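You operate a simulated robot arm through the tools that you are given. There is no shell and no other tool. Be economical: measure what you need, move in short steps, check, and stop when the job is done.

You are at the controls of a simulated two-armed robot. One attempt, no reset.

## Task
Turn the magnet off, carry the orange case to the grey bench and switch it on.
Fine: magnet off before the lift; black dial back to 0; use both hands; set it down in the middle of the bench; leave the trays and the green button.
Where things are to end (x, y in the base frame): orange case within 60 mm of [-1530, 1110].

Only the result counts: the job must be done as asked and must still hold three seconds after the hand-in. Knocking over, shifting, dropping, spilling or breaking anything else fails it.

## Robot
Two 7-joint arms with two-finger parallel grippers on one trunk, on a base that drives. Base frame: it is fixed to the floor where the robot stands at the start and does not move with it; the origin is under the middle of the robot, x ahead of it, y to its left, z up; the surface under the hand at the start is at about z = 862. Readings come in mm, rad, newtons and seconds.
The left shoulder is at the start at [50, 158, 1133], the right one opposite. With the tool pointing down near the work surface each hand reaches from about 240 to 660 mm from the robot's upright axis, wherever it stands, measured 20 degrees to its own side. Places, roughly: black side dial [400, -100, 800]; blue magnet knob [500, 0, 800]; long blue tray [-2000, 750, 750]; long green tray [-2000, 1000, 750]; low black button [400, -300, 1000]; middle of the grey bench [-1500, 1100, 800]; small green button [200, -300, 800]. Payload 3.91 kg a hand.
Tool frame (each hand has its own): the origin (TCP) lies between the finger pads and is the grasp point; the fingertips stand 30 mm ahead of it; z points along the fingers, y is the line along which they close. The gripper opens to 110 mm. The fingers are 20 mm wide and 10 mm thick; the gripper's body (48 by 112 mm) begins 55 mm behind the TCP.
Orientation is told as [roll, pitch, yaw] about the base's x, y, z axes, in that order, counted from this pose: with the fingers straight down and closing along the base's y, the tool's x points along the base's -x, its y along +y and its z along -z.

## Interface
- The arms move only by the tool arm_command. It takes "left_increments", "right_increments" or both (then of equal length, played together; a hand with none holds still); each is one flat list of numbers, 7 for each row, row after row: the shift along the tool's x, y, z in units of 400 mm (1.0 is 400 mm), then the turn, a rotation vector about the tool's x, y, z in units of 60 degrees (1.0 is 60 degrees), then the gripper command, from -1 (fully open) to 1 (shut), values between in proportion. In form: [tx, ty, tz, rx, ry, rz, claw, tx, ty, tz, rx, ry, rz, claw, ...]. A call has 1 to 8 rows; each row is the pose to reach, as a shift and turn from the pose commanded when the call began, along the tool's axes at that moment. A call with a number of a shift or a turn outside -1 to 1 is refused whole. Each row takes 0.2 s and may step no farther than 50 mm and 0.15 rad from the row before; otherwise, or with a gripper value out of range, the whole call is refused. A pose out of reach is approached as far as the arm can. The call stops where the force on the tool passes 40 N (or 10 N more than at its start, if that is more) or the arm is blocked; 0.2 s more then pass. Each finger travels about 153 mm/s and halts on what it meets, pressing with about 22 N; the grip force reading is that of the motor and also rises with nothing between the fingers. The clock runs only during rows and for 0.2 s after the last one: add rows that repeat a pose to give the fingers time. It gives the time, the measured TCP pose, the force on the tool (base axes), the opening and the grip force at its end, in the units of the frame above (readings bear some noise), with the torque about the TCP (base axes, N m) and any sound that the robot's microphone picked up.
- Cameras (640 x 400 px; columns grow to the right, rows downward): "scene" is now at [129, -24.5, 1285.3]; the picture's right is [-0.26, -0.97, 0.00], its down [-0.40, 0.11, -0.91] and it looks along [0.88, -0.24, -0.41] (base axes); focal length 214 px, centre (320, 200). "left" rides on the left gripper at [72, -17, -103] in its tool frame; the picture's right is [0.23, 0.97, 0.00], its down [-0.76, 0.18, -0.62] and it looks along [-0.61, 0.14, 0.78] (tool axes); focal length 222 px, centre (320, 200). "right" rides on the right gripper at [72, 17, -103] in its tool frame; the picture's right is [-0.23, 0.97, 0.00], its down [-0.76, -0.18, -0.62] and it looks along [-0.61, -0.14, 0.78] (tool axes); focal length 222 px, centre (320, 200). There is no depth. A picture from a camera that has moved, and an enlarged one, comes with that camera's place and axes in the base frame and with its lens.
- snapshot(camera): a new picture of that camera. The clock stands still meanwhile.
- lift_body(by): slides the trunk up (or, below 0, down) by that many mm; the arms and the scene camera ride with it, the base frame stays. It gives what a move gives, with no picture.
- steer(legs): drives the robot by 1 to 6 legs, each [ahead, turn to the left] in mm and rad, along the robot's own axes; the way and the turn of a leg run together, so that a leg with both is an arc; at most 1500 mm and 3.142 rad a leg. The arms and the cameras ride along, it lands a little off, and it stops where it bumps. It gives what a move gives.
- aim_head(pan, tilt): turns the head with the scene camera to pan (to the left, within 1.396 rad either way) and tilt (down, from -0.506 to 1.204), counted from straight ahead of the robot. It gives what a move gives.
- inspect(camera, box): a new picture of the part [left, top, right, bottom] of that camera's present view, enlarged. The clock stands still meanwhile.
- job_done(): hands the job in; it is judged then, once.

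Go step by step. Nothing tells you exact positions but the pictures and the camera data: compare them with the known pose of the tool, close in by small moves and look again before you grip or let go. The budget is 120 turns and 88 pictures, counting those below and the enlarged ones. Unless the task says otherwise, let go and move clear before handing in, and close with one line.

The tools are called after "Request:" by a JSON object that holds its "op" and its "data". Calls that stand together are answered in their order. arm_command: Moves the arms, as the interface text tells. Its arguments: {"type":"object","properties":{"left_increments":{"type":"array","items":{"type":"number"}},"right_increments":{"type":"array","items":{"type":"number"}}},"required":[]} The other tools are called the same way: lift_body (by) slides the trunk up or down; steer (legs) drives the base; aim_head (pan, tilt) turns the head that bears the scene camera; snapshot (camera) takes a picture; inspect (camera, box) takes an enlarged picture of a part of a camera's view; job_done () hands the job in.

At the start:

```text
clock: 0.0
left_tool_pos: [339.2, 41.4, 1323.5]
left_tool_rot: [-0.001, 0.001, 0.002]
left_force: [-0.3, -0.8, -0.3]
left_wrist_torque: [0.03, 0.0, -0.03]
left_opening: 110.1
left_gripper_force: 0.1
right_tool_pos: [282.3, -289.4, 1234.8]
right_tool_rot: [0.0, -0.001, 0.0]
right_force: [-0.2, 0.0, -0.3]
right_wrist_torque: [-0.03, 0.03, -0.02]
right_opening: 110.2
right_gripper_force: 0.1
trunk travel left (down, up): [-375.0, 107.0]
robot x, y, heading: [0.6, 2.9, -0.001]
head pan, tilt: [-0.265, 0.428]
```

scene: 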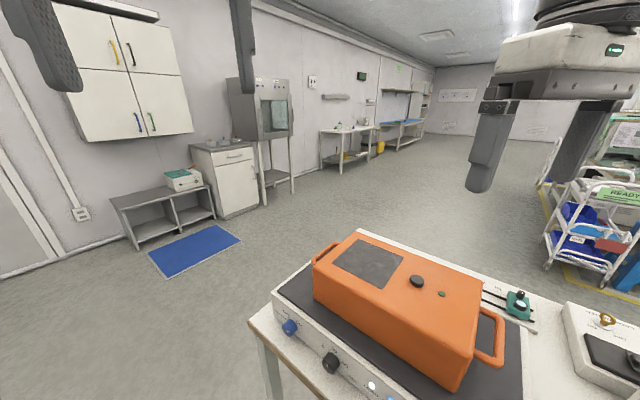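
right: 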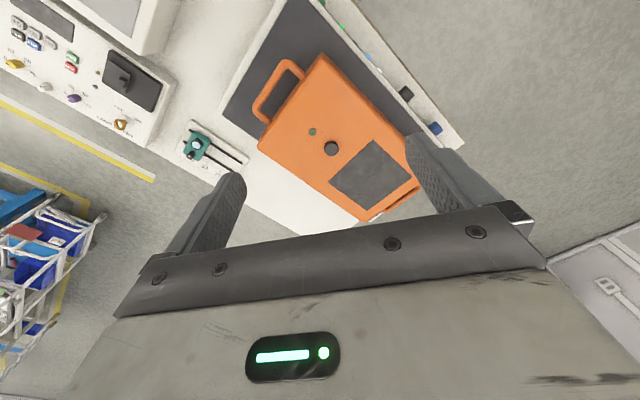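
left: 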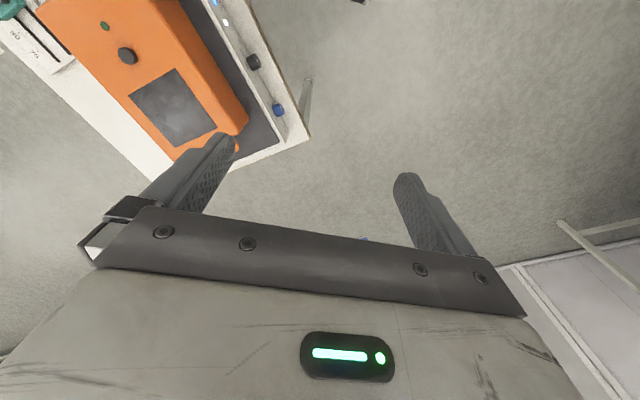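

I see the orange case on a magnetic plate ahead of me, with blue and black knobs on its near side panel. I'll enlarge the view of the panel first.

Request:
{"op": "inspect", "data": {"camera": "scene", "box": [240, 220, 560, 400]}}

Request:
{"op": "aim_head", "data": {"pan": -0.265, "tilt": 0.9}}

Request:
{"op": "snapshot", "data": {"camera": "scene"}}

```text
2.00 times, centred on (400, 310) of scene
camera zoom: at [129.0, -24.5, 1285.3], right [-0.26, -0.97, 0.0], down [-0.4, 0.11, -0.91], along [0.88, -0.24, -0.41], focal length 429 px, centre (160, -20)
```

zoom: 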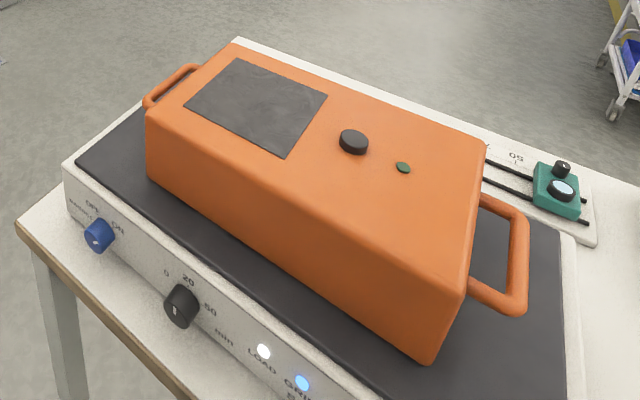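

```text
clock: 0.9
left_tool_pos: [339.3, 40.9, 1324.5]
left_tool_rot: [0.001, 0.0, 0.0]
left_force: [-0.3, -0.3, 0.1]
left_wrist_torque: [0.02, 0.01, 0.0]
left_opening: 109.7
left_gripper_force: 0.1
right_tool_pos: [282.3, -289.1, 1233.7]
right_tool_rot: [-0.001, -0.001, -0.001]
right_force: [-0.6, 0.3, -0.7]
right_wrist_torque: [0.0, 0.02, -0.03]
right_opening: 110.2
right_gripper_force: 0.1
trunk travel left (down, up): [-375.0, 107.0]
robot x, y, heading: [-2.3, 0.9, -0.004]
head pan, tilt: [-0.265, 0.901]
```

```text
83 pictures are left
camera scene: at [112.9, -20.1, 1244.9], right [-0.26, -0.96, 0.0], down [-0.76, 0.21, -0.62], along [0.6, -0.16, -0.78], focal length 214 px, centre (320, 200)
```

scene: 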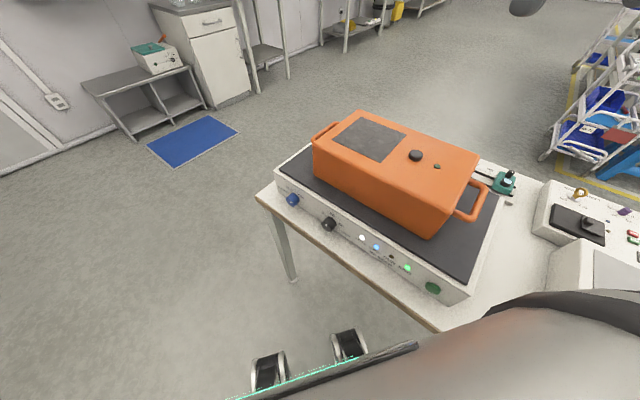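

The panel now shows the blue knob, black dial, lights and green button. I'll enlarge it to read the labels.

Request:
{"op": "inspect", "data": {"camera": "scene", "box": [260, 170, 420, 270]}}

Request:
{"op": "inspect", "data": {"camera": "scene", "box": [340, 140, 520, 310]}}

Request:
{"op": "inspect", "data": {"camera": "right", "box": [220, 0, 480, 220]}}

```text
4.00 times, centred on (340, 220) of scene
camera zoom: at [112.9, -20.1, 1244.9], right [-0.26, -0.96, 0.0], down [-0.76, 0.21, -0.62], along [0.6, -0.16, -0.78], focal length 858 px, centre (240, 120)
```

zoom: 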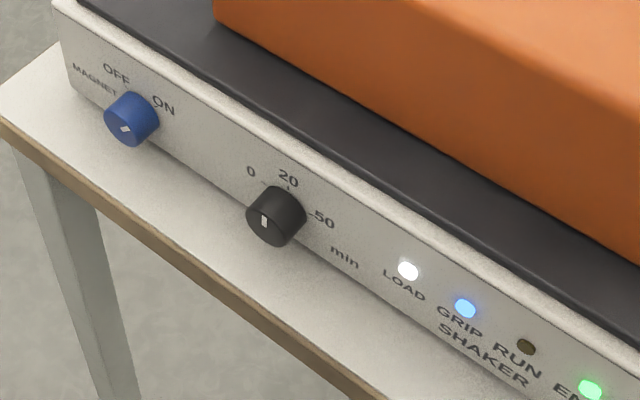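

```text
2.35 times, centred on (430, 225) of scene
camera zoom: at [112.9, -20.1, 1244.9], right [-0.26, -0.96, 0.0], down [-0.76, 0.21, -0.62], along [0.6, -0.16, -0.78], focal length 505 px, centre (61, 141)
```

zoom: 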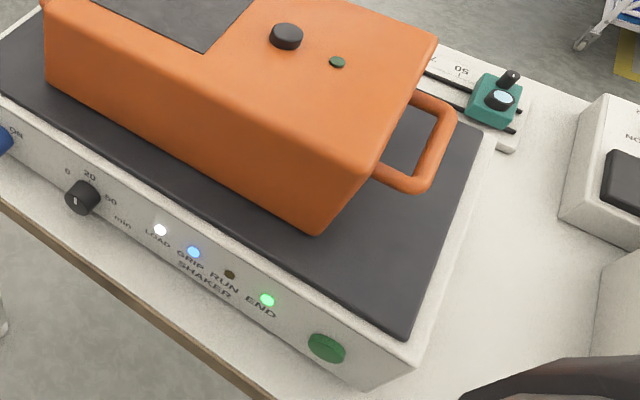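

```text
1.82 times, centred on (350, 110) of right
camera zoom: at [209.2, -271.4, 1336.5], right [0.23, 0.97, 0.0], down [0.76, -0.18, 0.62], along [0.61, -0.14, -0.78], focal length 404 px, centre (266, 364)
```

zoom: 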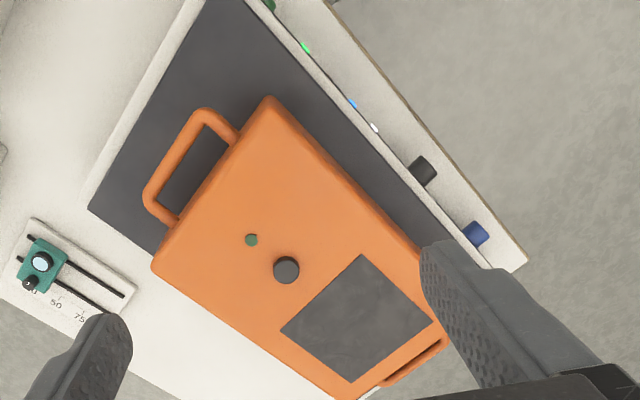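

I place the magnet knob near [480, -37, 786] and the dial near [376, -111, 804], on a panel facing about [-0.58, 0.82, 0]. I'm bringing the left hand round to face that panel, with the yaw first.

Request:
{"op": "arm_command", "data": {"left_increments": [0.012, 0.034, 0.054, 0, 0, 0.114, -1, 0.024, 0.068, 0.108, 0, 0, 0.228, -1, 0.037, 0.102, 0.162, 0, 0, 0.343, -1, 0.049, 0.136, 0.216, 0, 0, 0.457, -1, 0.061, 0.17, 0.27, 0, 0, 0.571, -1, 0.073, 0.204, 0.324, 0, 0, 0.685, -1, 0.085, 0.238, 0.378, 0, 0, 0.8, -1, 0.0975, 0.2725, 0.4325, 0, 0, 0.914, -1]}}

```text
clock: 2.7
left_tool_pos: [300.2, 150.2, 1149.9]
left_tool_rot: [-0.001, -0.002, -0.958]
left_force: [-0.1, -0.1, 0.7]
left_wrist_torque: [0.02, -0.01, 0.02]
left_opening: 110.2
left_gripper_force: 0.0
right_tool_pos: [282.2, -288.6, 1234.7]
right_tool_rot: [0.0, -0.002, 0.0]
right_force: [0.3, 0.1, 0.7]
right_wrist_torque: [-0.02, 0.02, 0.0]
right_opening: 110.0
right_gripper_force: 0.0
trunk travel left (down, up): [-375.0, 107.0]
robot x, y, heading: [3.8, 2.7, -0.005]
head pan, tilt: [-0.265, 0.901]
```

Next I pitch the hand up towards horizontal as it comes down.

Request:
{"op": "arm_command", "data": {"left_increments": [0, 0, 0.07, 0, -0.125, 0, -1, 0, 0, 0.14, 0, -0.25, 0, -1, 0, 0, 0.21, 0, -0.375, 0, -1, 0, 0, 0.28, 0, -0.5, 0, -1, 0, 0, 0.35, 0, -0.625, 0, -1, 0, 0, 0.42, 0, -0.75, 0, -1]}}

```text
clock: 4.1
left_tool_pos: [341.1, 160.1, 978.5]
left_tool_rot: [0.005, -0.785, -0.963]
left_force: [0.2, 0.2, 0.3]
left_wrist_torque: [0.02, -0.01, -0.02]
left_opening: 110.0
left_gripper_force: 0.0
left hand out of reach, approached as far as the arm can: row 4, 5, 6
right_tool_pos: [281.9, -287.7, 1233.9]
right_tool_rot: [-0.001, 0.0, 0.0]
right_force: [0.0, -0.8, -0.4]
right_wrist_torque: [-0.01, -0.02, 0.01]
right_opening: 109.8
right_gripper_force: 0.1
trunk travel left (down, up): [-375.0, 107.0]
robot x, y, heading: [1.1, 2.4, 0.001]
head pan, tilt: [-0.265, 0.901]
```

The hand is too close in to get horizontal here. I'll drive so the robot faces the panel squarely from farther back, backing off first to stay clear of the table.

Request:
{"op": "steer", "data": {"legs": [[-300, 0], [0, 0.785], [420, 0], [0, -1.742]]}}

Request:
{"op": "aim_head", "data": {"pan": 0, "tilt": 0.75}}

Request:
{"op": "snapshot", "data": {"camera": "scene"}}

```text
clock: 14.6
left_tool_pos: [328.7, 113.8, 979.1]
left_tool_rot: [-0.003, -0.786, -1.896]
left_force: [-0.6, 0.2, -1.1]
left_wrist_torque: [0.0, 0.01, 0.02]
left_opening: 110.1
left_gripper_force: 0.1
right_tool_pos: [-67.9, -101.3, 1233.4]
right_tool_rot: [0.0, 0.001, -0.941]
right_force: [0.3, -1.0, 0.3]
right_wrist_torque: [0.02, -0.01, -0.02]
right_opening: 110.1
right_gripper_force: 0.0
trunk travel left (down, up): [-375.0, 107.0]
robot x, y, heading: [-6.5, 293.3, -0.946]
head pan, tilt: [-0.265, 0.901]
```

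```text
clock: 15.3
left_tool_pos: [328.7, 115.4, 979.8]
left_tool_rot: [-0.001, -0.785, -1.897]
left_force: [-0.6, 0.0, -0.1]
left_wrist_torque: [-0.03, 0.02, 0.0]
left_opening: 110.0
left_gripper_force: 0.1
right_tool_pos: [-69.2, -102.0, 1235.0]
right_tool_rot: [0.0, 0.0, -0.943]
right_force: [-0.2, -0.6, -0.8]
right_wrist_torque: [-0.02, 0.04, 0.0]
right_opening: 110.0
right_gripper_force: 0.0
trunk travel left (down, up): [-375.0, 107.0]
robot x, y, heading: [-2.1, 296.7, -0.945]
head pan, tilt: [0.0, 0.75]
```

```text
79 pictures are left
camera scene: at [70.1, 196.6, 1256.7], right [-0.81, -0.59, 0.0], down [-0.4, 0.55, -0.73], along [0.43, -0.59, -0.68], focal length 214 px, centre (320, 200)
```

scene: 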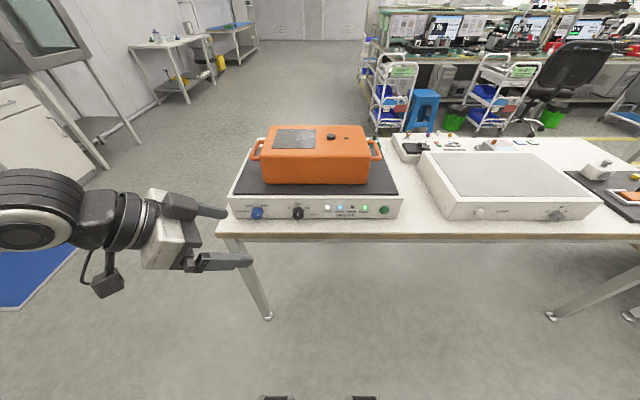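

The robot now faces the panel squarely. I'm yawing the left hand back in line with it.

Request:
{"op": "arm_command", "data": {"left_increments": [0, 0, 0, -0.092, 0, -0.092, -1, 0, 0, 0, -0.183, 0, -0.183, -1, 0, 0, 0, -0.275, 0, -0.275, -1, 0, 0, 0, -0.366, 0, -0.366, -1, 0, 0, 0, -0.458, 0, -0.458, -1, 0, 0, 0, -0.549, 0, -0.549, -1, 0, 0, 0, -0.641, 0, -0.641, -1]}}

Request:
{"op": "arm_command", "data": {"left_increments": [0.05, 0, 0, 0, -0.125, 0, -1, 0.1, 0, 0, 0, -0.25, 0, -1, 0.15, 0, 0, 0, -0.375, 0, -1, 0.2, 0, 0.01, 0, -0.5, 0, -1, 0.25, 0, 0.02, 0, -0.625, 0, -1, 0.3, 0, 0.03, 0, -0.75, 0, -1]}}

Request:
{"op": "snapshot", "data": {"camera": "left"}}

```text
clock: 16.9
left_tool_pos: [340.3, 66.8, 978.2]
left_tool_rot: [0.0, -0.784, -0.943]
left_force: [-0.2, -0.5, -0.3]
left_wrist_torque: [0.01, 0.01, -0.01]
left_opening: 109.8
left_gripper_force: 0.1
left hand out of reach, approached as far as the arm can: row 1, 2, 3, 4, 5, 6, 7
right_tool_pos: [-68.0, -103.1, 1234.1]
right_tool_rot: [0.0, 0.0, -0.941]
right_force: [-1.3, 0.0, 0.8]
right_wrist_torque: [0.02, -0.01, -0.02]
right_opening: 110.3
right_gripper_force: 0.0
trunk travel left (down, up): [-375.0, 107.0]
robot x, y, heading: [-2.4, 299.5, -0.937]
head pan, tilt: [0.0, 0.75]
```

```text
clock: 18.4
left_tool_pos: [302.9, 122.3, 893.7]
left_tool_rot: [-2.804, -1.536, 1.87]
left_force: [-0.1, -0.1, -0.3]
left_wrist_torque: [-0.03, 0.0, -0.01]
left_opening: 109.9
left_gripper_force: 0.0
left hand out of reach, approached as far as the arm can: row 1, 2, 3, 4
right_tool_pos: [-69.9, -102.6, 1234.0]
right_tool_rot: [0.0, 0.0, -0.941]
right_force: [-0.5, -0.3, -0.2]
right_wrist_torque: [-0.01, -0.04, 0.01]
right_opening: 110.1
right_gripper_force: 0.0
trunk travel left (down, up): [-375.0, 107.0]
robot x, y, heading: [1.2, 297.3, -0.942]
head pan, tilt: [0.0, 0.75]
```

```text
78 pictures are left
camera left: at [227.5, 192.6, 819.0], right [0.79, 0.57, -0.24], down [-0.24, 0.63, 0.74], along [0.57, -0.52, 0.63], focal length 222 px, centre (320, 200)
```

left: 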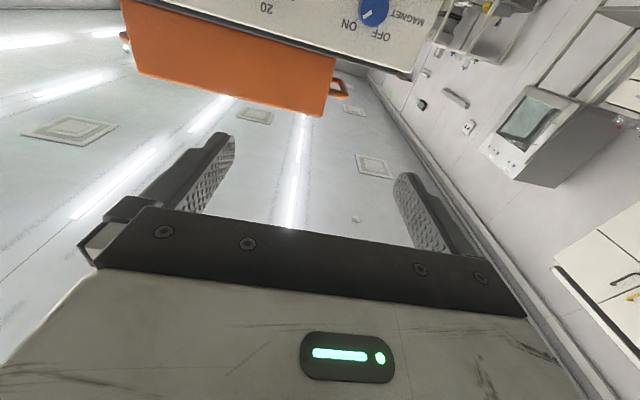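

The hand is now almost level, and its camera looks up at the panel upside down. I'll check the knob marks.

Request:
{"op": "inspect", "data": {"camera": "scene", "box": [230, 195, 330, 235]}}

Request:
{"op": "inspect", "data": {"camera": "left", "box": [240, 0, 440, 60]}}

```text
6.40 times, centred on (280, 215) of scene
camera zoom: at [70.2, 196.6, 1256.8], right [-0.81, -0.59, 0.0], down [-0.4, 0.55, -0.73], along [0.43, -0.59, -0.68], focal length 1373 px, centre (576, 104)
```

zoom: 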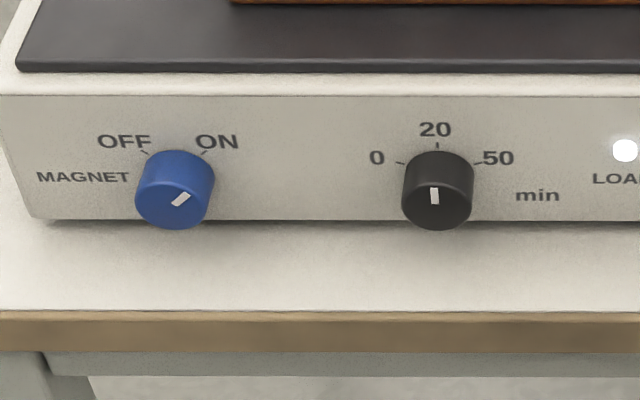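

```text
3.20 times, centred on (340, 30) of left
camera zoom: at [227.5, 192.6, 819.0], right [0.79, 0.57, -0.24], down [-0.24, 0.63, 0.74], along [0.57, -0.52, 0.63], focal length 711 px, centre (256, 744)
```

zoom: 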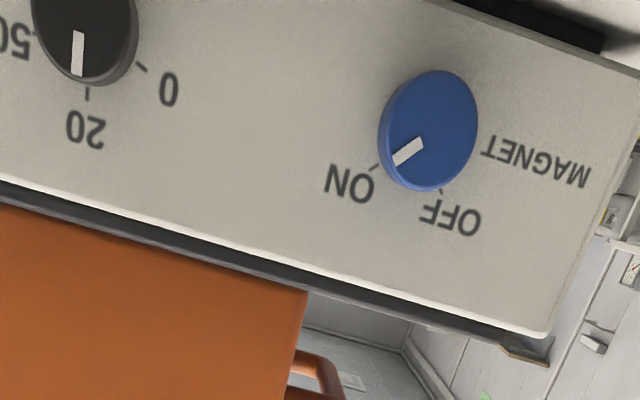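

The marks read clearly: the magnet points to ON, and OFF is about 90° counter-clockwise. The dial points to 20, and 0 is about 66° counter-clockwise. I'm bringing the left hand in front of the blue knob, fingers part-closed and pre-turned 45°.

Request:
{"op": "arm_command", "data": {"left_increments": [0.09, 0.03, 0, 0.002, 0.02, 0.125, -0.16, 0.19, 0.06, 0, 0.004, 0.028, 0.25, -0.16, 0.285, 0.09, 0.02, 0.006, 0.029, 0.375, -0.16, 0.285, 0.112, 0.13, 0.008, 0.029, 0.5, -0.16, 0.285, 0.112, 0.24, 0.01, 0.029, 0.625, -0.16, 0.285, 0.112, 0.34, 0.012, 0.029, 0.75, -0.16, 0.285, 0.112, 0.41, 0.012, 0.029, 0.75, -0.16]}}

Request:
{"op": "snapshot", "data": {"camera": "scene"}}

Request:
{"op": "snapshot", "data": {"camera": "left"}}

```text
clock: 19.9
left_tool_pos: [427.1, 21.3, 768.8]
left_tool_rot: [1.524, -0.782, -2.485]
left_force: [0.3, -0.8, 0.3]
left_wrist_torque: [-0.02, 0.0, 0.0]
left_opening: 64.0
left_gripper_force: 0.1
right_tool_pos: [-69.2, -101.8, 1234.4]
right_tool_rot: [-0.001, 0.001, -0.939]
right_force: [-0.3, -0.1, 0.0]
right_wrist_torque: [-0.04, 0.02, -0.03]
right_opening: 110.0
right_gripper_force: 0.1
trunk travel left (down, up): [-375.0, 107.0]
robot x, y, heading: [-1.7, 299.0, -0.941]
head pan, tilt: [0.0, 0.75]
```

```text
75 pictures are left
camera scene: at [70.2, 196.5, 1256.7], right [-0.81, -0.59, 0.0], down [-0.4, 0.55, -0.73], along [0.43, -0.59, -0.68], focal length 214 px, centre (320, 200)
```

scene: 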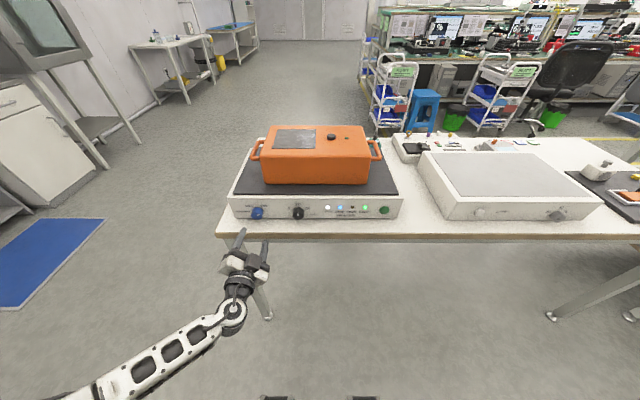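

```text
74 pictures are left
camera left: at [397.0, 130.6, 708.9], right [0.7, 0.48, 0.53], down [-0.69, 0.25, 0.68], along [0.2, -0.84, 0.5], focal length 222 px, centre (320, 200)
```

left: 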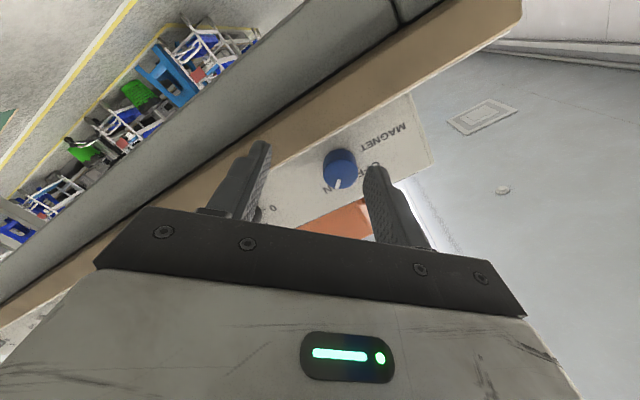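

Triangulating again with the hand camera puts the knob face at about [472, -38, 804], so the hand is about 35 mm low. I'm raising it and levelling it, then checking again.

Request:
{"op": "arm_command", "data": {"left_increments": [-0.061, 0.062, -0.003, -0.022, -0.022, 0, -0.16, -0.061, 0.062, 0.04, -0.022, -0.022, 0, -0.16]}}

Request:
{"op": "snapshot", "data": {"camera": "left"}}

Request:
{"op": "inspect", "data": {"camera": "scene", "box": [210, 190, 310, 250]}}

```text
clock: 20.6
left_tool_pos: [437.1, 8.3, 803.3]
left_tool_rot: [1.568, -0.785, -2.519]
left_force: [0.6, 0.4, 0.0]
left_wrist_torque: [-0.01, 0.0, 0.02]
left_opening: 63.8
left_gripper_force: 0.1
right_tool_pos: [-68.8, -102.6, 1234.1]
right_tool_rot: [0.001, -0.002, -0.942]
right_force: [-0.5, 0.5, 0.1]
right_wrist_torque: [-0.02, 0.0, 0.03]
right_opening: 110.1
right_gripper_force: 0.0
trunk travel left (down, up): [-375.0, 107.0]
robot x, y, heading: [0.3, 296.7, -0.94]
head pan, tilt: [0.0, 0.75]
```

```text
73 pictures are left
camera left: at [408.3, 114.9, 740.7], right [0.69, 0.49, 0.53], down [-0.7, 0.27, 0.66], along [0.19, -0.83, 0.53], focal length 222 px, centre (320, 200)
```

left: 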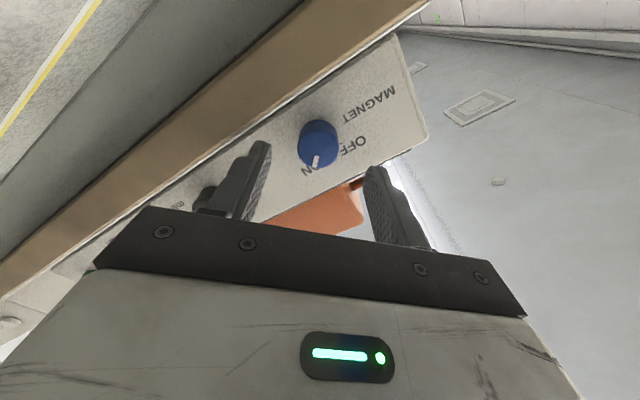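

```text
6.40 times, centred on (260, 220) of scene
camera zoom: at [70.2, 196.5, 1256.7], right [-0.81, -0.59, 0.0], down [-0.4, 0.55, -0.73], along [0.43, -0.59, -0.68], focal length 1373 px, centre (704, 72)
```

zoom: 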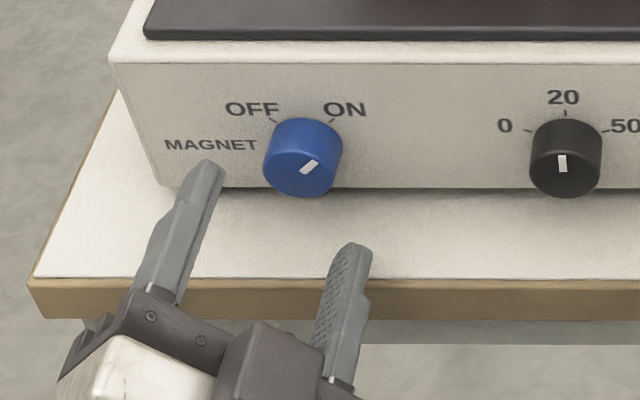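

The knob lies on the hand's axis, about 58 mm ahead of the TCP. I'm advancing 44 mm so the fingers straddle it.

Request:
{"op": "arm_command", "data": {"left_increments": [0, 0, 0.03, 0, 0, 0, -0.16, 0, 0, 0.06, 0, 0, 0, -0.16, 0, 0, 0.085, 0, 0, 0, -0.16, 0, 0, 0.11, 0, 0, 0, -0.16]}}

Request:
{"op": "inspect", "data": {"camera": "scene", "box": [210, 190, 310, 250]}}

Request:
{"op": "snapshot", "data": {"camera": "left"}}

```text
clock: 21.6
left_tool_pos: [462.5, -26.1, 802.6]
left_tool_rot: [1.57, -0.786, -2.519]
left_force: [-4.7, 5.7, 0.3]
left_wrist_torque: [-0.13, -0.13, 0.28]
left_opening: 64.2
left_gripper_force: 0.1
right_tool_pos: [-68.8, -100.8, 1235.2]
right_tool_rot: [0.001, -0.002, -0.94]
right_force: [0.3, -0.4, -0.2]
right_wrist_torque: [-0.02, 0.0, 0.01]
right_opening: 110.3
right_gripper_force: 0.1
trunk travel left (down, up): [-375.0, 107.0]
robot x, y, heading: [-6.3, 294.2, -0.941]
head pan, tilt: [0.0, 0.75]
```

```text
6.40 times, centred on (260, 220) of scene
camera zoom: at [69.6, 197.5, 1256.8], right [-0.81, -0.59, 0.0], down [-0.4, 0.55, -0.73], along [0.43, -0.59, -0.68], focal length 1373 px, centre (704, 72)
```

zoom: 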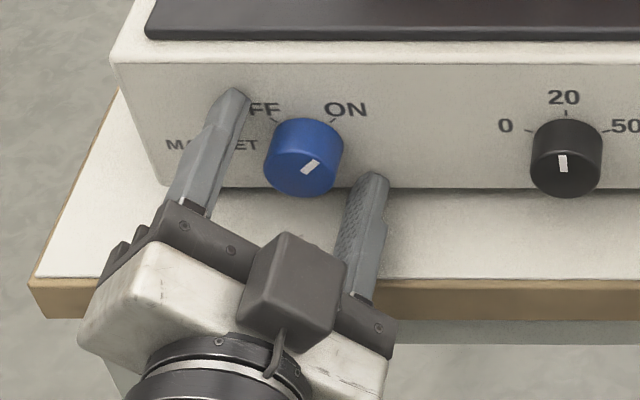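

```text
70 pictures are left
camera left: at [433.9, 80.2, 740.5], right [0.69, 0.5, 0.53], down [-0.7, 0.26, 0.66], along [0.19, -0.83, 0.53], focal length 222 px, centre (320, 200)
```

left: 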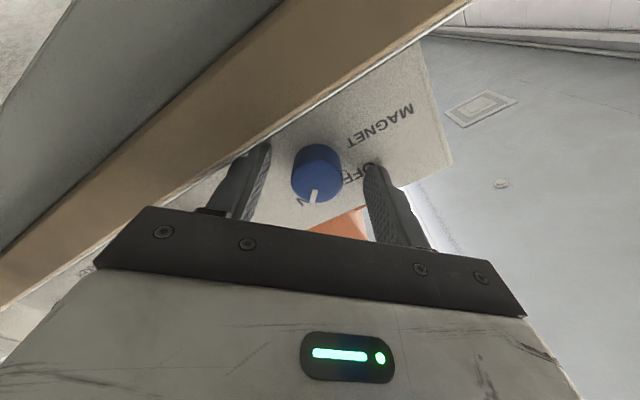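

The tips just touch the panel with the knob centred between them. I'm backing off 4 mm and gripping.

Request:
{"op": "arm_command", "data": {"left_increments": [0, 0, -0.01, 0, 0, 0, -0.16, 0, 0, -0.01, 0, 0, 0, 1, 0, 0, -0.01, 0, 0, 0, 1]}}

```text
clock: 22.4
left_tool_pos: [460.0, -24.6, 801.8]
left_tool_rot: [1.569, -0.784, -2.52]
left_force: [-1.4, -4.6, -3.6]
left_wrist_torque: [-0.52, -0.4, -0.11]
left_opening: 31.2
left_gripper_force: 44.8
right_tool_pos: [-68.7, -102.4, 1233.7]
right_tool_rot: [0.0, -0.001, -0.941]
right_force: [-0.4, 1.1, 0.2]
right_wrist_torque: [0.0, 0.01, 0.0]
right_opening: 110.0
right_gripper_force: 0.0
trunk travel left (down, up): [-375.0, 107.0]
robot x, y, heading: [-4.0, 295.2, -0.937]
head pan, tilt: [0.0, 0.75]
```

Gripped at 31 mm. Turning counter-clockwise 45° first.

Request:
{"op": "arm_command", "data": {"left_increments": [0, 0, 0, 0, 0, -0.13, 1, 0, 0, 0, 0, 0, -0.26, 1, 0, 0, 0, 0, 0, -0.39, 1, 0, 0, 0, 0, 0, -0.52, 1, 0, 0, 0, 0, 0, -0.65, 1, 0, 0, 0, 0, 0, -0.77, 1]}}

Request:
{"op": "inspect", "data": {"camera": "scene", "box": [210, 190, 310, 250]}}

```text
clock: 23.8
left_tool_pos: [459.5, -24.6, 801.9]
left_tool_rot: [-1.438, -1.548, 0.488]
left_force: [-8.4, -12.6, -10.2]
left_wrist_torque: [-0.55, -0.4, 0.61]
left_opening: 31.4
left_gripper_force: 44.9
right_tool_pos: [-68.0, -103.1, 1233.4]
right_tool_rot: [0.0, 0.001, -0.941]
right_force: [0.6, 0.0, 0.6]
right_wrist_torque: [0.01, -0.01, 0.03]
right_opening: 110.0
right_gripper_force: 0.0
trunk travel left (down, up): [-375.0, 107.0]
robot x, y, heading: [-0.8, 294.7, -0.937]
head pan, tilt: [0.0, 0.75]
```

```text
6.40 times, centred on (260, 220) of scene
camera zoom: at [70.1, 195.1, 1256.5], right [-0.81, -0.59, 0.0], down [-0.4, 0.55, -0.73], along [0.43, -0.59, -0.68], focal length 1373 px, centre (704, 72)
```

zoom: 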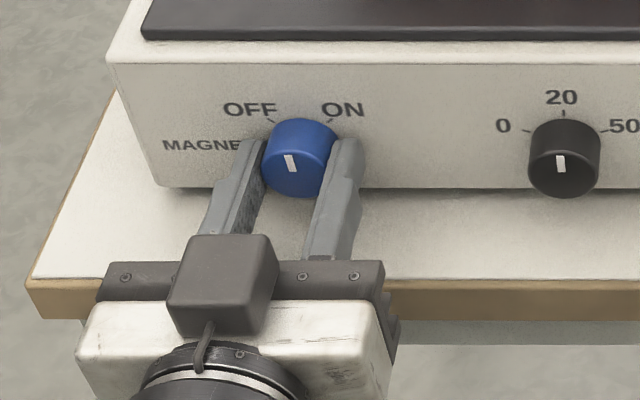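

The knob is following and now points near vertical. I'm carrying on towards OFF.

Request:
{"op": "arm_command", "data": {"left_increments": [0, 0, 0, 0, 0, -0.13, 1, 0, 0, 0, 0, 0, -0.26, 1, 0, 0, 0, 0, 0, -0.39, 1, 0, 0, 0, 0, 0, -0.52, 1, 0, 0, 0, 0, 0, -0.65, 1, 0, 0, 0, 0, 0, -0.75, 1]}}

Request:
{"op": "inspect", "data": {"camera": "scene", "box": [210, 190, 310, 250]}}

```text
clock: 25.1
left_tool_pos: [458.6, -25.2, 802.1]
left_tool_rot: [-1.567, -0.767, 0.616]
left_force: [-9.5, -16.2, -8.2]
left_wrist_torque: [0.4, -0.33, 0.31]
left_opening: 31.4
left_gripper_force: 44.8
right_tool_pos: [-69.7, -104.3, 1233.4]
right_tool_rot: [0.002, 0.001, -0.94]
right_force: [-0.3, 0.1, 0.0]
right_wrist_torque: [0.02, -0.02, 0.02]
right_opening: 109.7
right_gripper_force: 0.1
trunk travel left (down, up): [-375.0, 107.0]
robot x, y, heading: [-0.6, 298.8, -0.937]
head pan, tilt: [0.0, 0.75]
```

```text
6.40 times, centred on (260, 220) of scene
camera zoom: at [69.9, 194.9, 1256.6], right [-0.81, -0.59, 0.0], down [-0.4, 0.55, -0.73], along [0.43, -0.59, -0.68], focal length 1373 px, centre (704, 72)
```

zoom: 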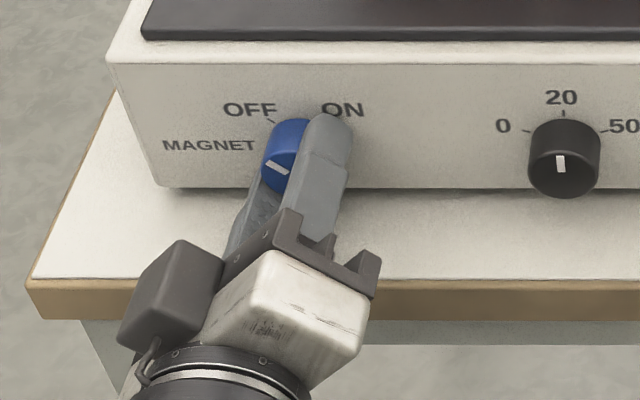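

The mark has come round to OFF. I'm releasing, backing away and checking the mark and the GRIP lamp.

Request:
{"op": "arm_command", "data": {"left_increments": [0, 0, 0, 0, 0, 0, -0.16, 0, 0, 0, 0, 0, 0, -0.16, 0, 0, -0.1, 0, 0, 0, -0.16, 0, 0, -0.2, 0, 0, 0, -0.16]}}

Request:
{"op": "inspect", "data": {"camera": "scene", "box": [230, 190, 330, 240]}}

Request:
{"op": "inspect", "data": {"camera": "scene", "box": [300, 180, 420, 240]}}

```text
clock: 26.1
left_tool_pos: [413.1, 41.5, 803.6]
left_tool_rot: [-1.571, -0.765, 0.624]
left_force: [-0.2, 0.3, 0.0]
left_wrist_torque: [0.0, 0.01, 0.02]
left_opening: 63.8
left_gripper_force: 0.0
right_tool_pos: [-69.3, -100.8, 1234.1]
right_tool_rot: [-0.001, 0.001, -0.94]
right_force: [-0.3, 1.1, 0.6]
right_wrist_torque: [-0.05, -0.04, -0.03]
right_opening: 109.9
right_gripper_force: 0.0
trunk travel left (down, up): [-375.0, 107.0]
robot x, y, heading: [-4.5, 294.8, -0.943]
head pan, tilt: [0.0, 0.75]
```

```text
6.40 times, centred on (280, 215) of scene
camera zoom: at [70.1, 196.9, 1256.8], right [-0.81, -0.59, 0.0], down [-0.4, 0.55, -0.73], along [0.43, -0.59, -0.68], focal length 1373 px, centre (576, 104)
```

zoom: 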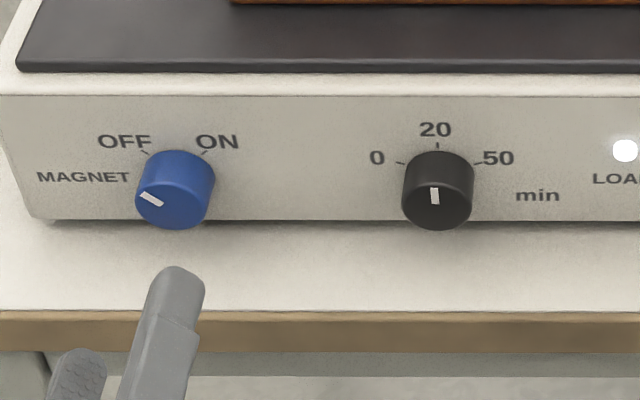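

```text
5.33 times, centred on (360, 210) of scene
camera zoom: at [70.1, 196.9, 1256.8], right [-0.81, -0.59, 0.0], down [-0.4, 0.55, -0.73], along [0.43, -0.59, -0.68], focal length 1144 px, centre (107, 147)
```

zoom: 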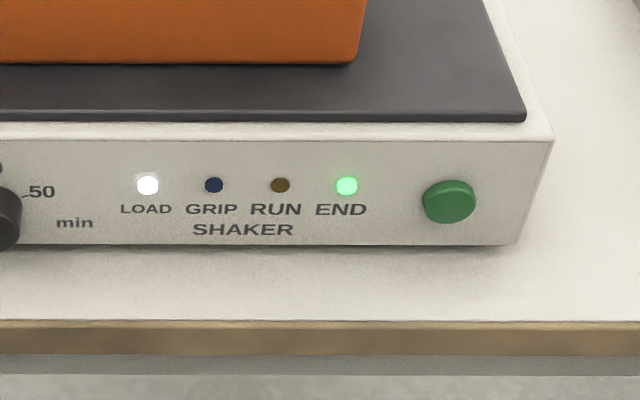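

The GRIP lamp is out, so the magnet is off. Next is the dial, about 119 mm to the right, with the hand pre-turned about 33° clockwise.

Request:
{"op": "arm_command", "data": {"left_increments": [0.035, -0.035, 0, 0, 0, 0.12, -0.16, 0.07, -0.07, 0, 0, 0, 0.24, -0.16, 0.105, -0.105, 0, 0, 0, 0.36, -0.16, 0.14, -0.14, 0, 0, 0, 0.48, -0.16, 0.175, -0.175, 0, 0, 0, 0.6, -0.16, 0.2075, -0.21, 0, 0, 0, 0.73, -0.16]}}

Request:
{"op": "arm_command", "data": {"left_increments": [0, 0, 0.02, 0, 0, 0.12, -0.16, 0, 0, 0.04, 0, 0, 0.24, -0.16, 0, 0, 0.06, 0, 0, 0.36, -0.16, 0, 0, 0.08, 0, 0, 0.48, -0.16, 0, 0, 0.1, 0, 0, 0.58, -0.16]}}

Request:
{"op": "snapshot", "data": {"camera": "left"}}

Request:
{"op": "inspect", "data": {"camera": "scene", "box": [250, 190, 350, 240]}}

```text
clock: 27.6
left_tool_pos: [330.0, -22.8, 804.9]
left_tool_rot: [-1.819, -1.555, 0.88]
left_force: [-0.2, -0.5, 0.0]
left_wrist_torque: [0.03, -0.02, 0.0]
left_opening: 63.6
left_gripper_force: 0.0
right_tool_pos: [-68.7, -102.1, 1234.6]
right_tool_rot: [0.0, -0.001, -0.941]
right_force: [0.3, -1.0, 0.6]
right_wrist_torque: [0.02, -0.04, 0.03]
right_opening: 109.8
right_gripper_force: 0.0
trunk travel left (down, up): [-375.0, 107.0]
robot x, y, heading: [-2.1, 295.1, -0.935]
head pan, tilt: [0.0, 0.75]
```

```text
clock: 28.8
left_tool_pos: [341.2, -60.5, 806.9]
left_tool_rot: [1.568, -1.004, -2.518]
left_force: [0.4, 0.7, 0.1]
left_wrist_torque: [0.0, -0.02, -0.01]
left_opening: 63.7
left_gripper_force: 0.1
right_tool_pos: [-69.8, -102.2, 1234.0]
right_tool_rot: [0.0, 0.001, -0.941]
right_force: [-0.4, -1.2, -0.7]
right_wrist_torque: [-0.02, 0.03, -0.02]
right_opening: 110.0
right_gripper_force: 0.1
trunk travel left (down, up): [-375.0, 107.0]
robot x, y, heading: [-0.7, 296.5, -0.938]
head pan, tilt: [0.0, 0.75]
```

```text
65 pictures are left
camera left: at [300.3, 37.5, 737.1], right [0.77, 0.55, 0.33], down [-0.57, 0.35, 0.74], along [0.29, -0.76, 0.59], focal length 222 px, centre (320, 200)
```

left: 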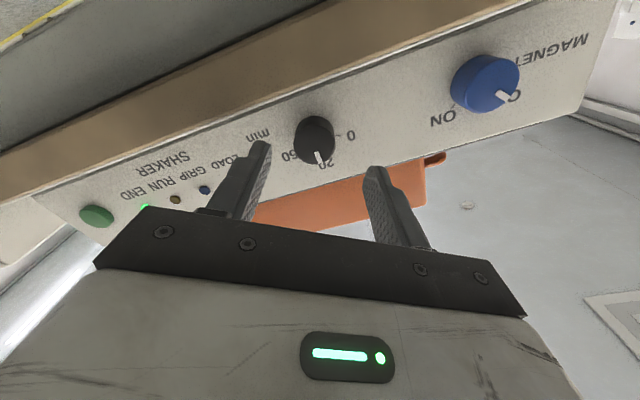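

```text
6.40 times, centred on (300, 215) of scene
camera zoom: at [70.2, 196.6, 1256.7], right [-0.81, -0.59, 0.0], down [-0.4, 0.55, -0.73], along [0.43, -0.59, -0.68], focal length 1373 px, centre (448, 104)
```

zoom: 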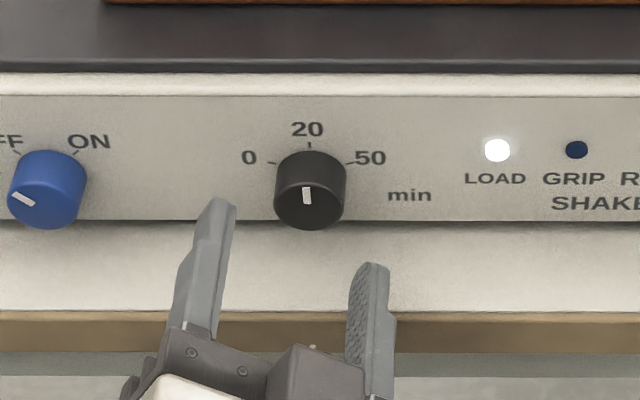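

Aligned with the dial. I'm advancing 40 mm and gripping.

Request:
{"op": "arm_command", "data": {"left_increments": [0.006, -0.004, 0.035, 0, 0, 0, -0.16, 0.006, -0.004, 0.07, 0, 0, 0, -0.16, 0.006, -0.004, 0.1, 0, 0, 0, -0.16, 0.006, -0.004, 0.1, 0, 0, 0, 1, 0.006, -0.004, 0.1, 0, 0, 0, 1]}}

```text
clock: 29.9
left_tool_pos: [362.8, -93.7, 802.8]
left_tool_rot: [1.565, -1.005, -2.519]
left_force: [-8.6, -8.9, -9.7]
left_wrist_torque: [-0.3, -0.26, 0.01]
left_opening: 31.7
left_gripper_force: 45.0
right_tool_pos: [-69.7, -103.2, 1233.7]
right_tool_rot: [-0.001, 0.002, -0.941]
right_force: [0.3, 0.0, 0.2]
right_wrist_torque: [-0.02, -0.03, 0.0]
right_opening: 110.2
right_gripper_force: 0.1
trunk travel left (down, up): [-375.0, 107.0]
robot x, y, heading: [-2.0, 298.1, -0.94]
head pan, tilt: [0.0, 0.75]
```

Gripped. I'm turning the dial counter-clockwise towards 0.

Request:
{"op": "arm_command", "data": {"left_increments": [0, 0, 0, 0, 0, -0.14, 1, 0, 0, 0, 0, 0, -0.28, 1, 0, 0, 0, 0, 0, -0.42, 1, 0, 0, 0, 0, 0, -0.56, 1, 0, 0, 0, 0, 0, -0.7, 1, 0, 0, 0, 0, 0, -0.84, 1, 0, 0, 0, 0, 0, -0.98, 1]}}

Request:
{"op": "inspect", "data": {"camera": "scene", "box": [270, 195, 330, 235]}}

```text
clock: 31.6
left_tool_pos: [360.3, -95.6, 802.5]
left_tool_rot: [-1.563, -1.109, 0.608]
left_force: [-17.5, -15.4, -13.3]
left_wrist_torque: [0.02, -0.03, 0.47]
left_opening: 31.5
left_gripper_force: 45.1
right_tool_pos: [-69.1, -103.9, 1232.9]
right_tool_rot: [0.002, 0.001, -0.942]
right_force: [0.7, -0.1, -0.6]
right_wrist_torque: [0.02, -0.01, 0.01]
right_opening: 109.8
right_gripper_force: 0.0
trunk travel left (down, up): [-375.0, 107.0]
robot x, y, heading: [-2.3, 299.3, -0.942]
head pan, tilt: [0.0, 0.75]
```

```text
10.00 times, centred on (300, 215) of scene
camera zoom: at [69.4, 194.6, 1256.5], right [-0.81, -0.59, 0.0], down [-0.4, 0.55, -0.73], along [0.43, -0.59, -0.68], focal length 2145 px, centre (520, 50)
```

zoom: 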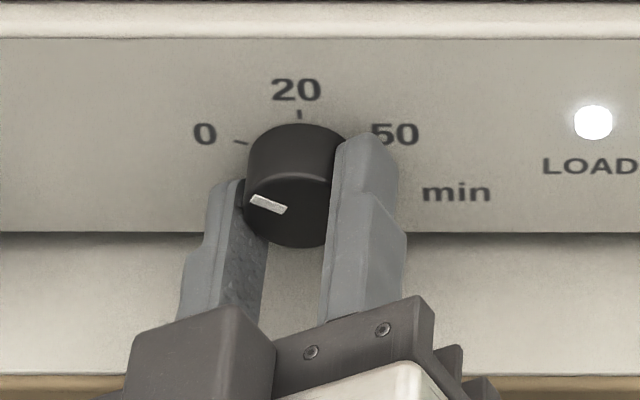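

The pointer looks in line with the 0 tick. I'm releasing, backing off and checking.

Request:
{"op": "arm_command", "data": {"left_increments": [0, 0, 0, 0, 0, 0, -0.16, 0, 0, 0, 0, 0, 0, -0.16, 0, 0, -0.1, 0, 0, 0, -0.16, 0, 0, -0.2, 0, 0, 0, -0.16]}}

Request:
{"op": "inspect", "data": {"camera": "scene", "box": [270, 195, 330, 235]}}

Request:
{"op": "snapshot", "data": {"camera": "left"}}

```text
clock: 32.5
left_tool_pos: [316.6, -26.2, 803.7]
left_tool_rot: [-1.571, -1.111, 0.621]
left_force: [-0.6, -0.5, -0.3]
left_wrist_torque: [0.01, 0.02, 0.03]
left_opening: 63.6
left_gripper_force: 0.1
right_tool_pos: [-69.2, -101.8, 1234.3]
right_tool_rot: [0.0, 0.001, -0.939]
right_force: [-0.4, -0.9, -0.3]
right_wrist_torque: [0.03, 0.0, 0.02]
right_opening: 109.9
right_gripper_force: 0.2
trunk travel left (down, up): [-375.0, 107.0]
robot x, y, heading: [-1.1, 294.7, -0.941]
head pan, tilt: [0.0, 0.75]
```

```text
10.00 times, centred on (300, 215) of scene
camera zoom: at [70.1, 196.9, 1256.8], right [-0.81, -0.59, 0.0], down [-0.4, 0.55, -0.73], along [0.43, -0.59, -0.68], focal length 2145 px, centre (520, 50)
```

zoom: 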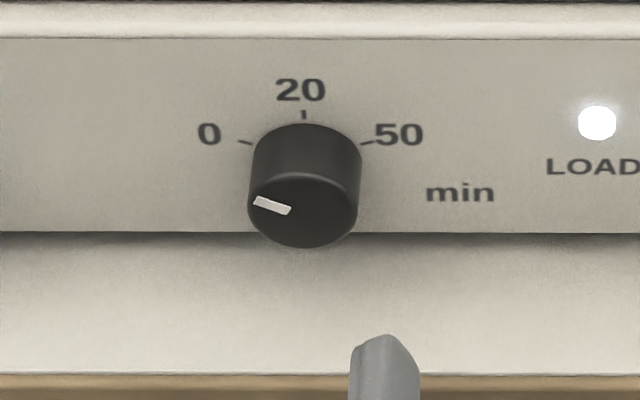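

```text
61 pictures are left
camera left: at [218.4, 30.5, 747.0], right [0.63, 0.45, -0.64], down [0.04, 0.8, 0.6], along [0.78, -0.4, 0.48], focal length 222 px, centre (320, 200)
```

left: 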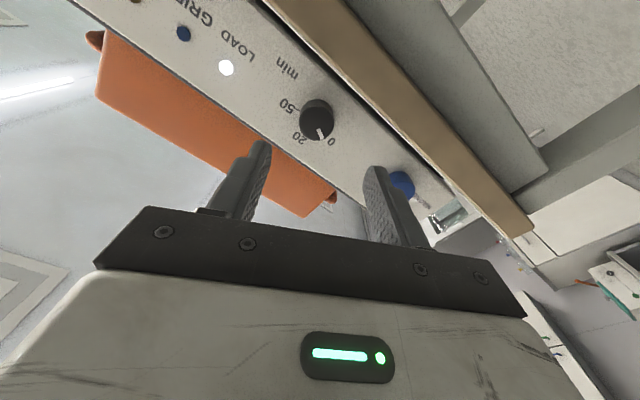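

The pointer may have gone slightly past 0, so I'm enlarging both views to measure it.

Request:
{"op": "inspect", "data": {"camera": "left", "box": [280, 80, 360, 160]}}

Request:
{"op": "inspect", "data": {"camera": "scene", "box": [286, 200, 314, 222]}}

```text
5.00 times, centred on (320, 120) of left
camera zoom: at [218.4, 30.5, 747.0], right [0.63, 0.45, -0.64], down [0.04, 0.8, 0.6], along [0.78, -0.4, 0.48], focal length 1111 px, centre (320, 600)
```

zoom: 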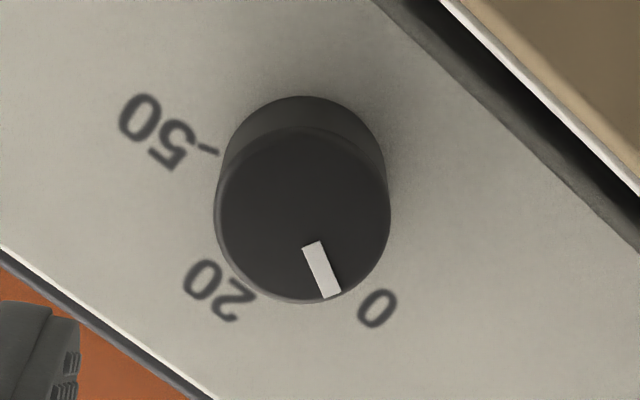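

```text
16.00 times, centred on (300, 211) of scene
camera zoom: at [70.1, 196.9, 1256.8], right [-0.81, -0.59, 0.0], down [-0.4, 0.55, -0.73], along [0.43, -0.59, -0.68], focal length 3432 px, centre (640, 24)
```

zoom: 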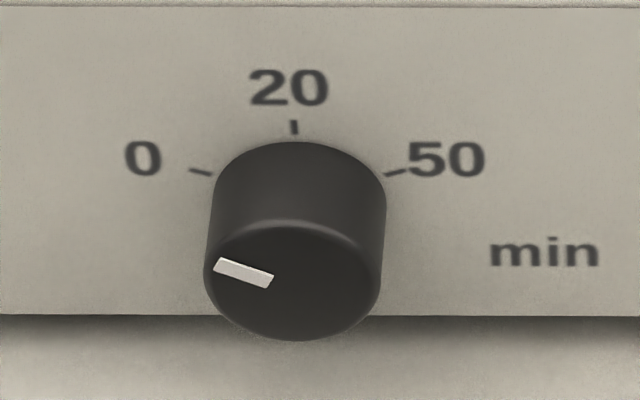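

By the hand camera the pointer sits near 59°, while the 0 tick is at about 66–70°. I'm re-gripping to turn the last few degrees, watching the torque for an end stop.

Request:
{"op": "arm_command", "data": {"left_increments": [0, 0, 0.1, 0, 0, 0, -0.16, 0, 0, 0.2, 0, 0, 0, -0.16, 0, 0, 0.2, 0, 0, 0, 1, 0, 0, 0.2, 0, 0, 0, 1, 0, 0, 0.2, 0, 0, -0.05, 1, 0, 0, 0.2, 0, 0, -0.1, 1]}}

```text
clock: 34.0
left_tool_pos: [363.3, -94.2, 804.7]
left_tool_rot: [-1.576, -1.006, 0.623]
left_force: [-6.2, -14.4, 8.8]
left_wrist_torque: [0.07, 0.1, -0.05]
left_opening: 31.8
left_gripper_force: 44.6
right_tool_pos: [-69.6, -102.7, 1232.9]
right_tool_rot: [0.001, 0.001, -0.94]
right_force: [-0.4, 0.8, 0.9]
right_wrist_torque: [0.02, -0.03, 0.02]
right_opening: 110.2
right_gripper_force: 0.1
trunk travel left (down, up): [-375.0, 107.0]
robot x, y, heading: [-3.1, 296.8, -0.945]
head pan, tilt: [0.0, 0.75]
```

Request:
{"op": "arm_command", "data": {"left_increments": [0, 0, 0, 0, 0, -0.03, 1, 0, 0, 0, 0, 0, -0.05, 1]}}

Request:
{"op": "inspect", "data": {"camera": "scene", "box": [286, 200, 314, 222]}}

```text
clock: 34.5
left_tool_pos: [363.3, -95.6, 804.8]
left_tool_rot: [-1.577, -0.956, 0.626]
left_force: [-7.4, -20.3, 12.3]
left_wrist_torque: [0.4, -0.2, 0.07]
left_opening: 31.3
left_gripper_force: 45.1
right_tool_pos: [-70.0, -102.6, 1233.5]
right_tool_rot: [0.001, 0.001, -0.942]
right_force: [0.5, -0.5, -0.3]
right_wrist_torque: [0.01, -0.01, 0.01]
right_opening: 110.2
right_gripper_force: 0.1
trunk travel left (down, up): [-375.0, 107.0]
robot x, y, heading: [-1.7, 296.3, -0.94]
head pan, tilt: [0.0, 0.75]
```

```text
16.00 times, centred on (300, 211) of scene
camera zoom: at [68.8, 195.7, 1256.8], right [-0.81, -0.59, 0.0], down [-0.4, 0.55, -0.73], along [0.43, -0.59, -0.68], focal length 3432 px, centre (640, 24)
```

zoom: 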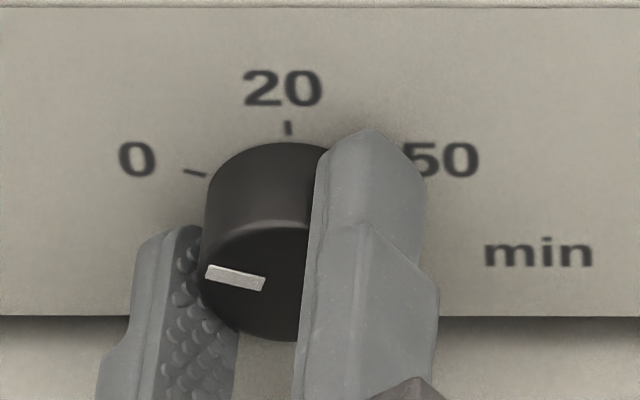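

The torque has risen to about 0.4 Nm, as it did when the blue knob reached OFF, so the dial is at its 0 stop. I'm releasing, backing off and checking.

Request:
{"op": "arm_command", "data": {"left_increments": [0, 0, 0, 0, 0, 0, -0.16, 0, 0, 0, 0, 0, 0, -0.16, 0, 0, -0.1, 0, 0, 0, -0.16, 0, 0, -0.2, 0, 0, 0, -0.16, 0, 0, -0.3, 0, 0, 0, -0.16]}}

Request:
{"op": "inspect", "data": {"camera": "scene", "box": [230, 190, 330, 240]}}

Request:
{"op": "inspect", "data": {"camera": "scene", "box": [230, 110, 410, 220]}}

```text
clock: 35.8
left_tool_pos: [311.4, -1.9, 814.3]
left_tool_rot: [-1.632, -0.966, 0.695]
left_force: [0.5, -0.5, -0.4]
left_wrist_torque: [0.01, 0.0, 0.01]
left_opening: 64.0
left_gripper_force: 0.2
right_tool_pos: [-69.3, -101.5, 1233.4]
right_tool_rot: [0.0, 0.0, -0.942]
right_force: [-0.6, -0.2, 0.7]
right_wrist_torque: [0.01, 0.02, 0.01]
right_opening: 109.9
right_gripper_force: 0.1
trunk travel left (down, up): [-375.0, 107.0]
robot x, y, heading: [-5.1, 295.5, -0.941]
head pan, tilt: [0.0, 0.75]
```

```text
6.40 times, centred on (280, 215) of scene
camera zoom: at [70.3, 196.7, 1256.7], right [-0.81, -0.59, 0.0], down [-0.4, 0.55, -0.73], along [0.43, -0.59, -0.68], focal length 1373 px, centre (576, 104)
```

zoom: 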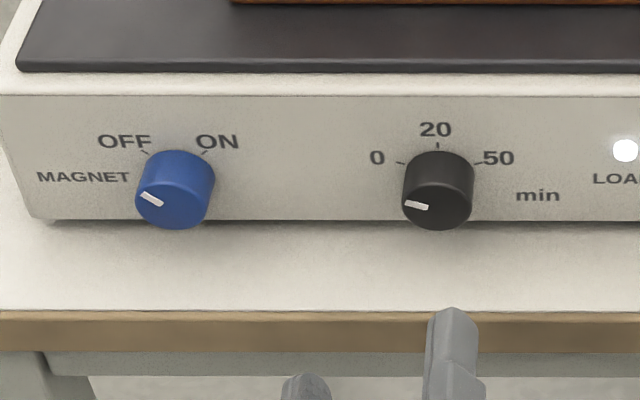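

```text
3.56 times, centred on (320, 165) of scene
camera zoom: at [70.3, 196.7, 1256.7], right [-0.81, -0.59, 0.0], down [-0.4, 0.55, -0.73], along [0.43, -0.59, -0.68], focal length 763 px, centre (320, 324)
```

zoom: 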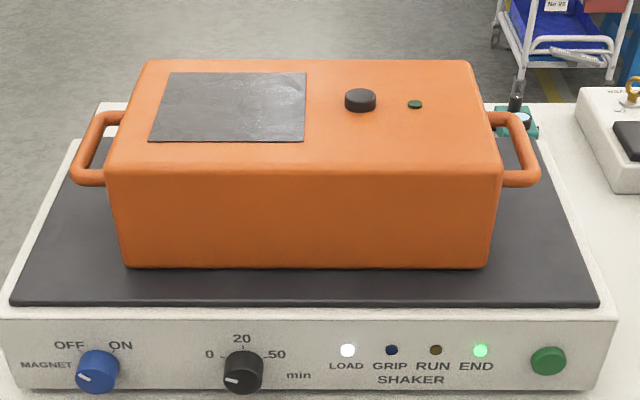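

Magnet off and dial at 0 are both confirmed. I put the handles' outer bars at about 194 mm left and 176 mm right of my axis, about 705 mm ahead, z about 922. I'm folding the left hand back to fingers-down, up high.

Request:
{"op": "arm_command", "data": {"left_increments": [-0.058, -0.004, 0, 0, 0, 0.116, -0.16, -0.116, -0.008, 0, 0, 0, 0.232, -0.16, -0.174, -0.012, 0, 0, 0, 0.348, -0.16, -0.232, -0.016, 0, 0, 0, 0.464, -0.16, -0.29, -0.02, 0, 0, 0, 0.578, -0.16]}}

Request:
{"op": "arm_command", "data": {"left_increments": [-0.06, 0, 0, 0, 0.125, 0, -0.4, -0.12, 0, 0, 0, 0.25, 0, -0.4, -0.18, 0, 0, 0, 0.375, 0, -0.4, -0.24, 0, 0, 0, 0.5, 0, -0.4, -0.3, 0, 0, 0, 0.625, 0, -0.4, -0.36, 0, 0, 0, 0.75, 0, -0.4]}}

Request:
{"op": "arm_command", "data": {"left_increments": [-0.04, 0, -0.04, 0, 0.125, 0, -0.4, -0.08, 0, -0.08, 0, 0.25, 0, -0.4, -0.12, 0, -0.12, 0, 0.375, 0, -0.4, -0.16, 0, -0.16, 0, 0.5, 0, -0.4, -0.2, 0, -0.2, 0, 0.625, 0, -0.4, -0.24, 0, -0.24, 0, 0.75, 0, -0.4]}}

```text
clock: 37.0
left_tool_pos: [342.9, 39.8, 903.0]
left_tool_rot: [-1.415, -1.557, 0.466]
left_force: [0.3, 0.6, 0.3]
left_wrist_torque: [-0.01, 0.0, -0.01]
left_opening: 63.6
left_gripper_force: 0.1
right_tool_pos: [-68.4, -101.9, 1233.7]
right_tool_rot: [-0.002, 0.0, -0.939]
right_force: [0.3, 0.2, 0.5]
right_wrist_torque: [0.0, 0.01, -0.02]
right_opening: 110.0
right_gripper_force: 0.0
trunk travel left (down, up): [-375.0, 107.0]
robot x, y, heading: [-0.2, 296.2, -0.941]
head pan, tilt: [0.0, 0.75]
```

```text
clock: 38.4
left_tool_pos: [386.0, 49.1, 1020.0]
left_tool_rot: [0.192, -0.805, -1.023]
left_force: [-0.8, -0.6, 0.7]
left_wrist_torque: [0.0, -0.01, 0.03]
left_opening: 76.9
left_gripper_force: 0.0
left hand out of reach, approached as far as the arm can: row 6
right_tool_pos: [-69.7, -101.9, 1234.1]
right_tool_rot: [0.0, 0.0, -0.941]
right_force: [0.6, -0.6, 0.0]
right_wrist_torque: [-0.03, -0.03, 0.01]
right_opening: 110.3
right_gripper_force: 0.1
trunk travel left (down, up): [-375.0, 107.0]
robot x, y, heading: [-5.3, 299.6, -0.941]
head pan, tilt: [0.0, 0.75]
stopped in row 6 (left hand): the arm was blocked; the commanded pose is now the measured one
```

```text
clock: 39.8
left_tool_pos: [484.9, -66.2, 1160.3]
left_tool_rot: [0.137, -0.07, -0.892]
left_force: [-1.7, -0.7, 0.4]
left_wrist_torque: [0.03, -0.09, 0.02]
left_opening: 77.3
left_gripper_force: 0.0
left hand out of reach, approached as far as the arm can: row 1, 2, 3, 4, 5, 6
right_tool_pos: [-70.8, -101.7, 1234.5]
right_tool_rot: [0.002, -0.003, -0.941]
right_force: [-0.4, 0.5, 0.6]
right_wrist_torque: [-0.04, -0.12, 0.03]
right_opening: 109.9
right_gripper_force: 0.0
trunk travel left (down, up): [-375.0, 107.0]
robot x, y, heading: [-1.2, 295.0, -0.939]
head pan, tilt: [0.0, 0.75]
```

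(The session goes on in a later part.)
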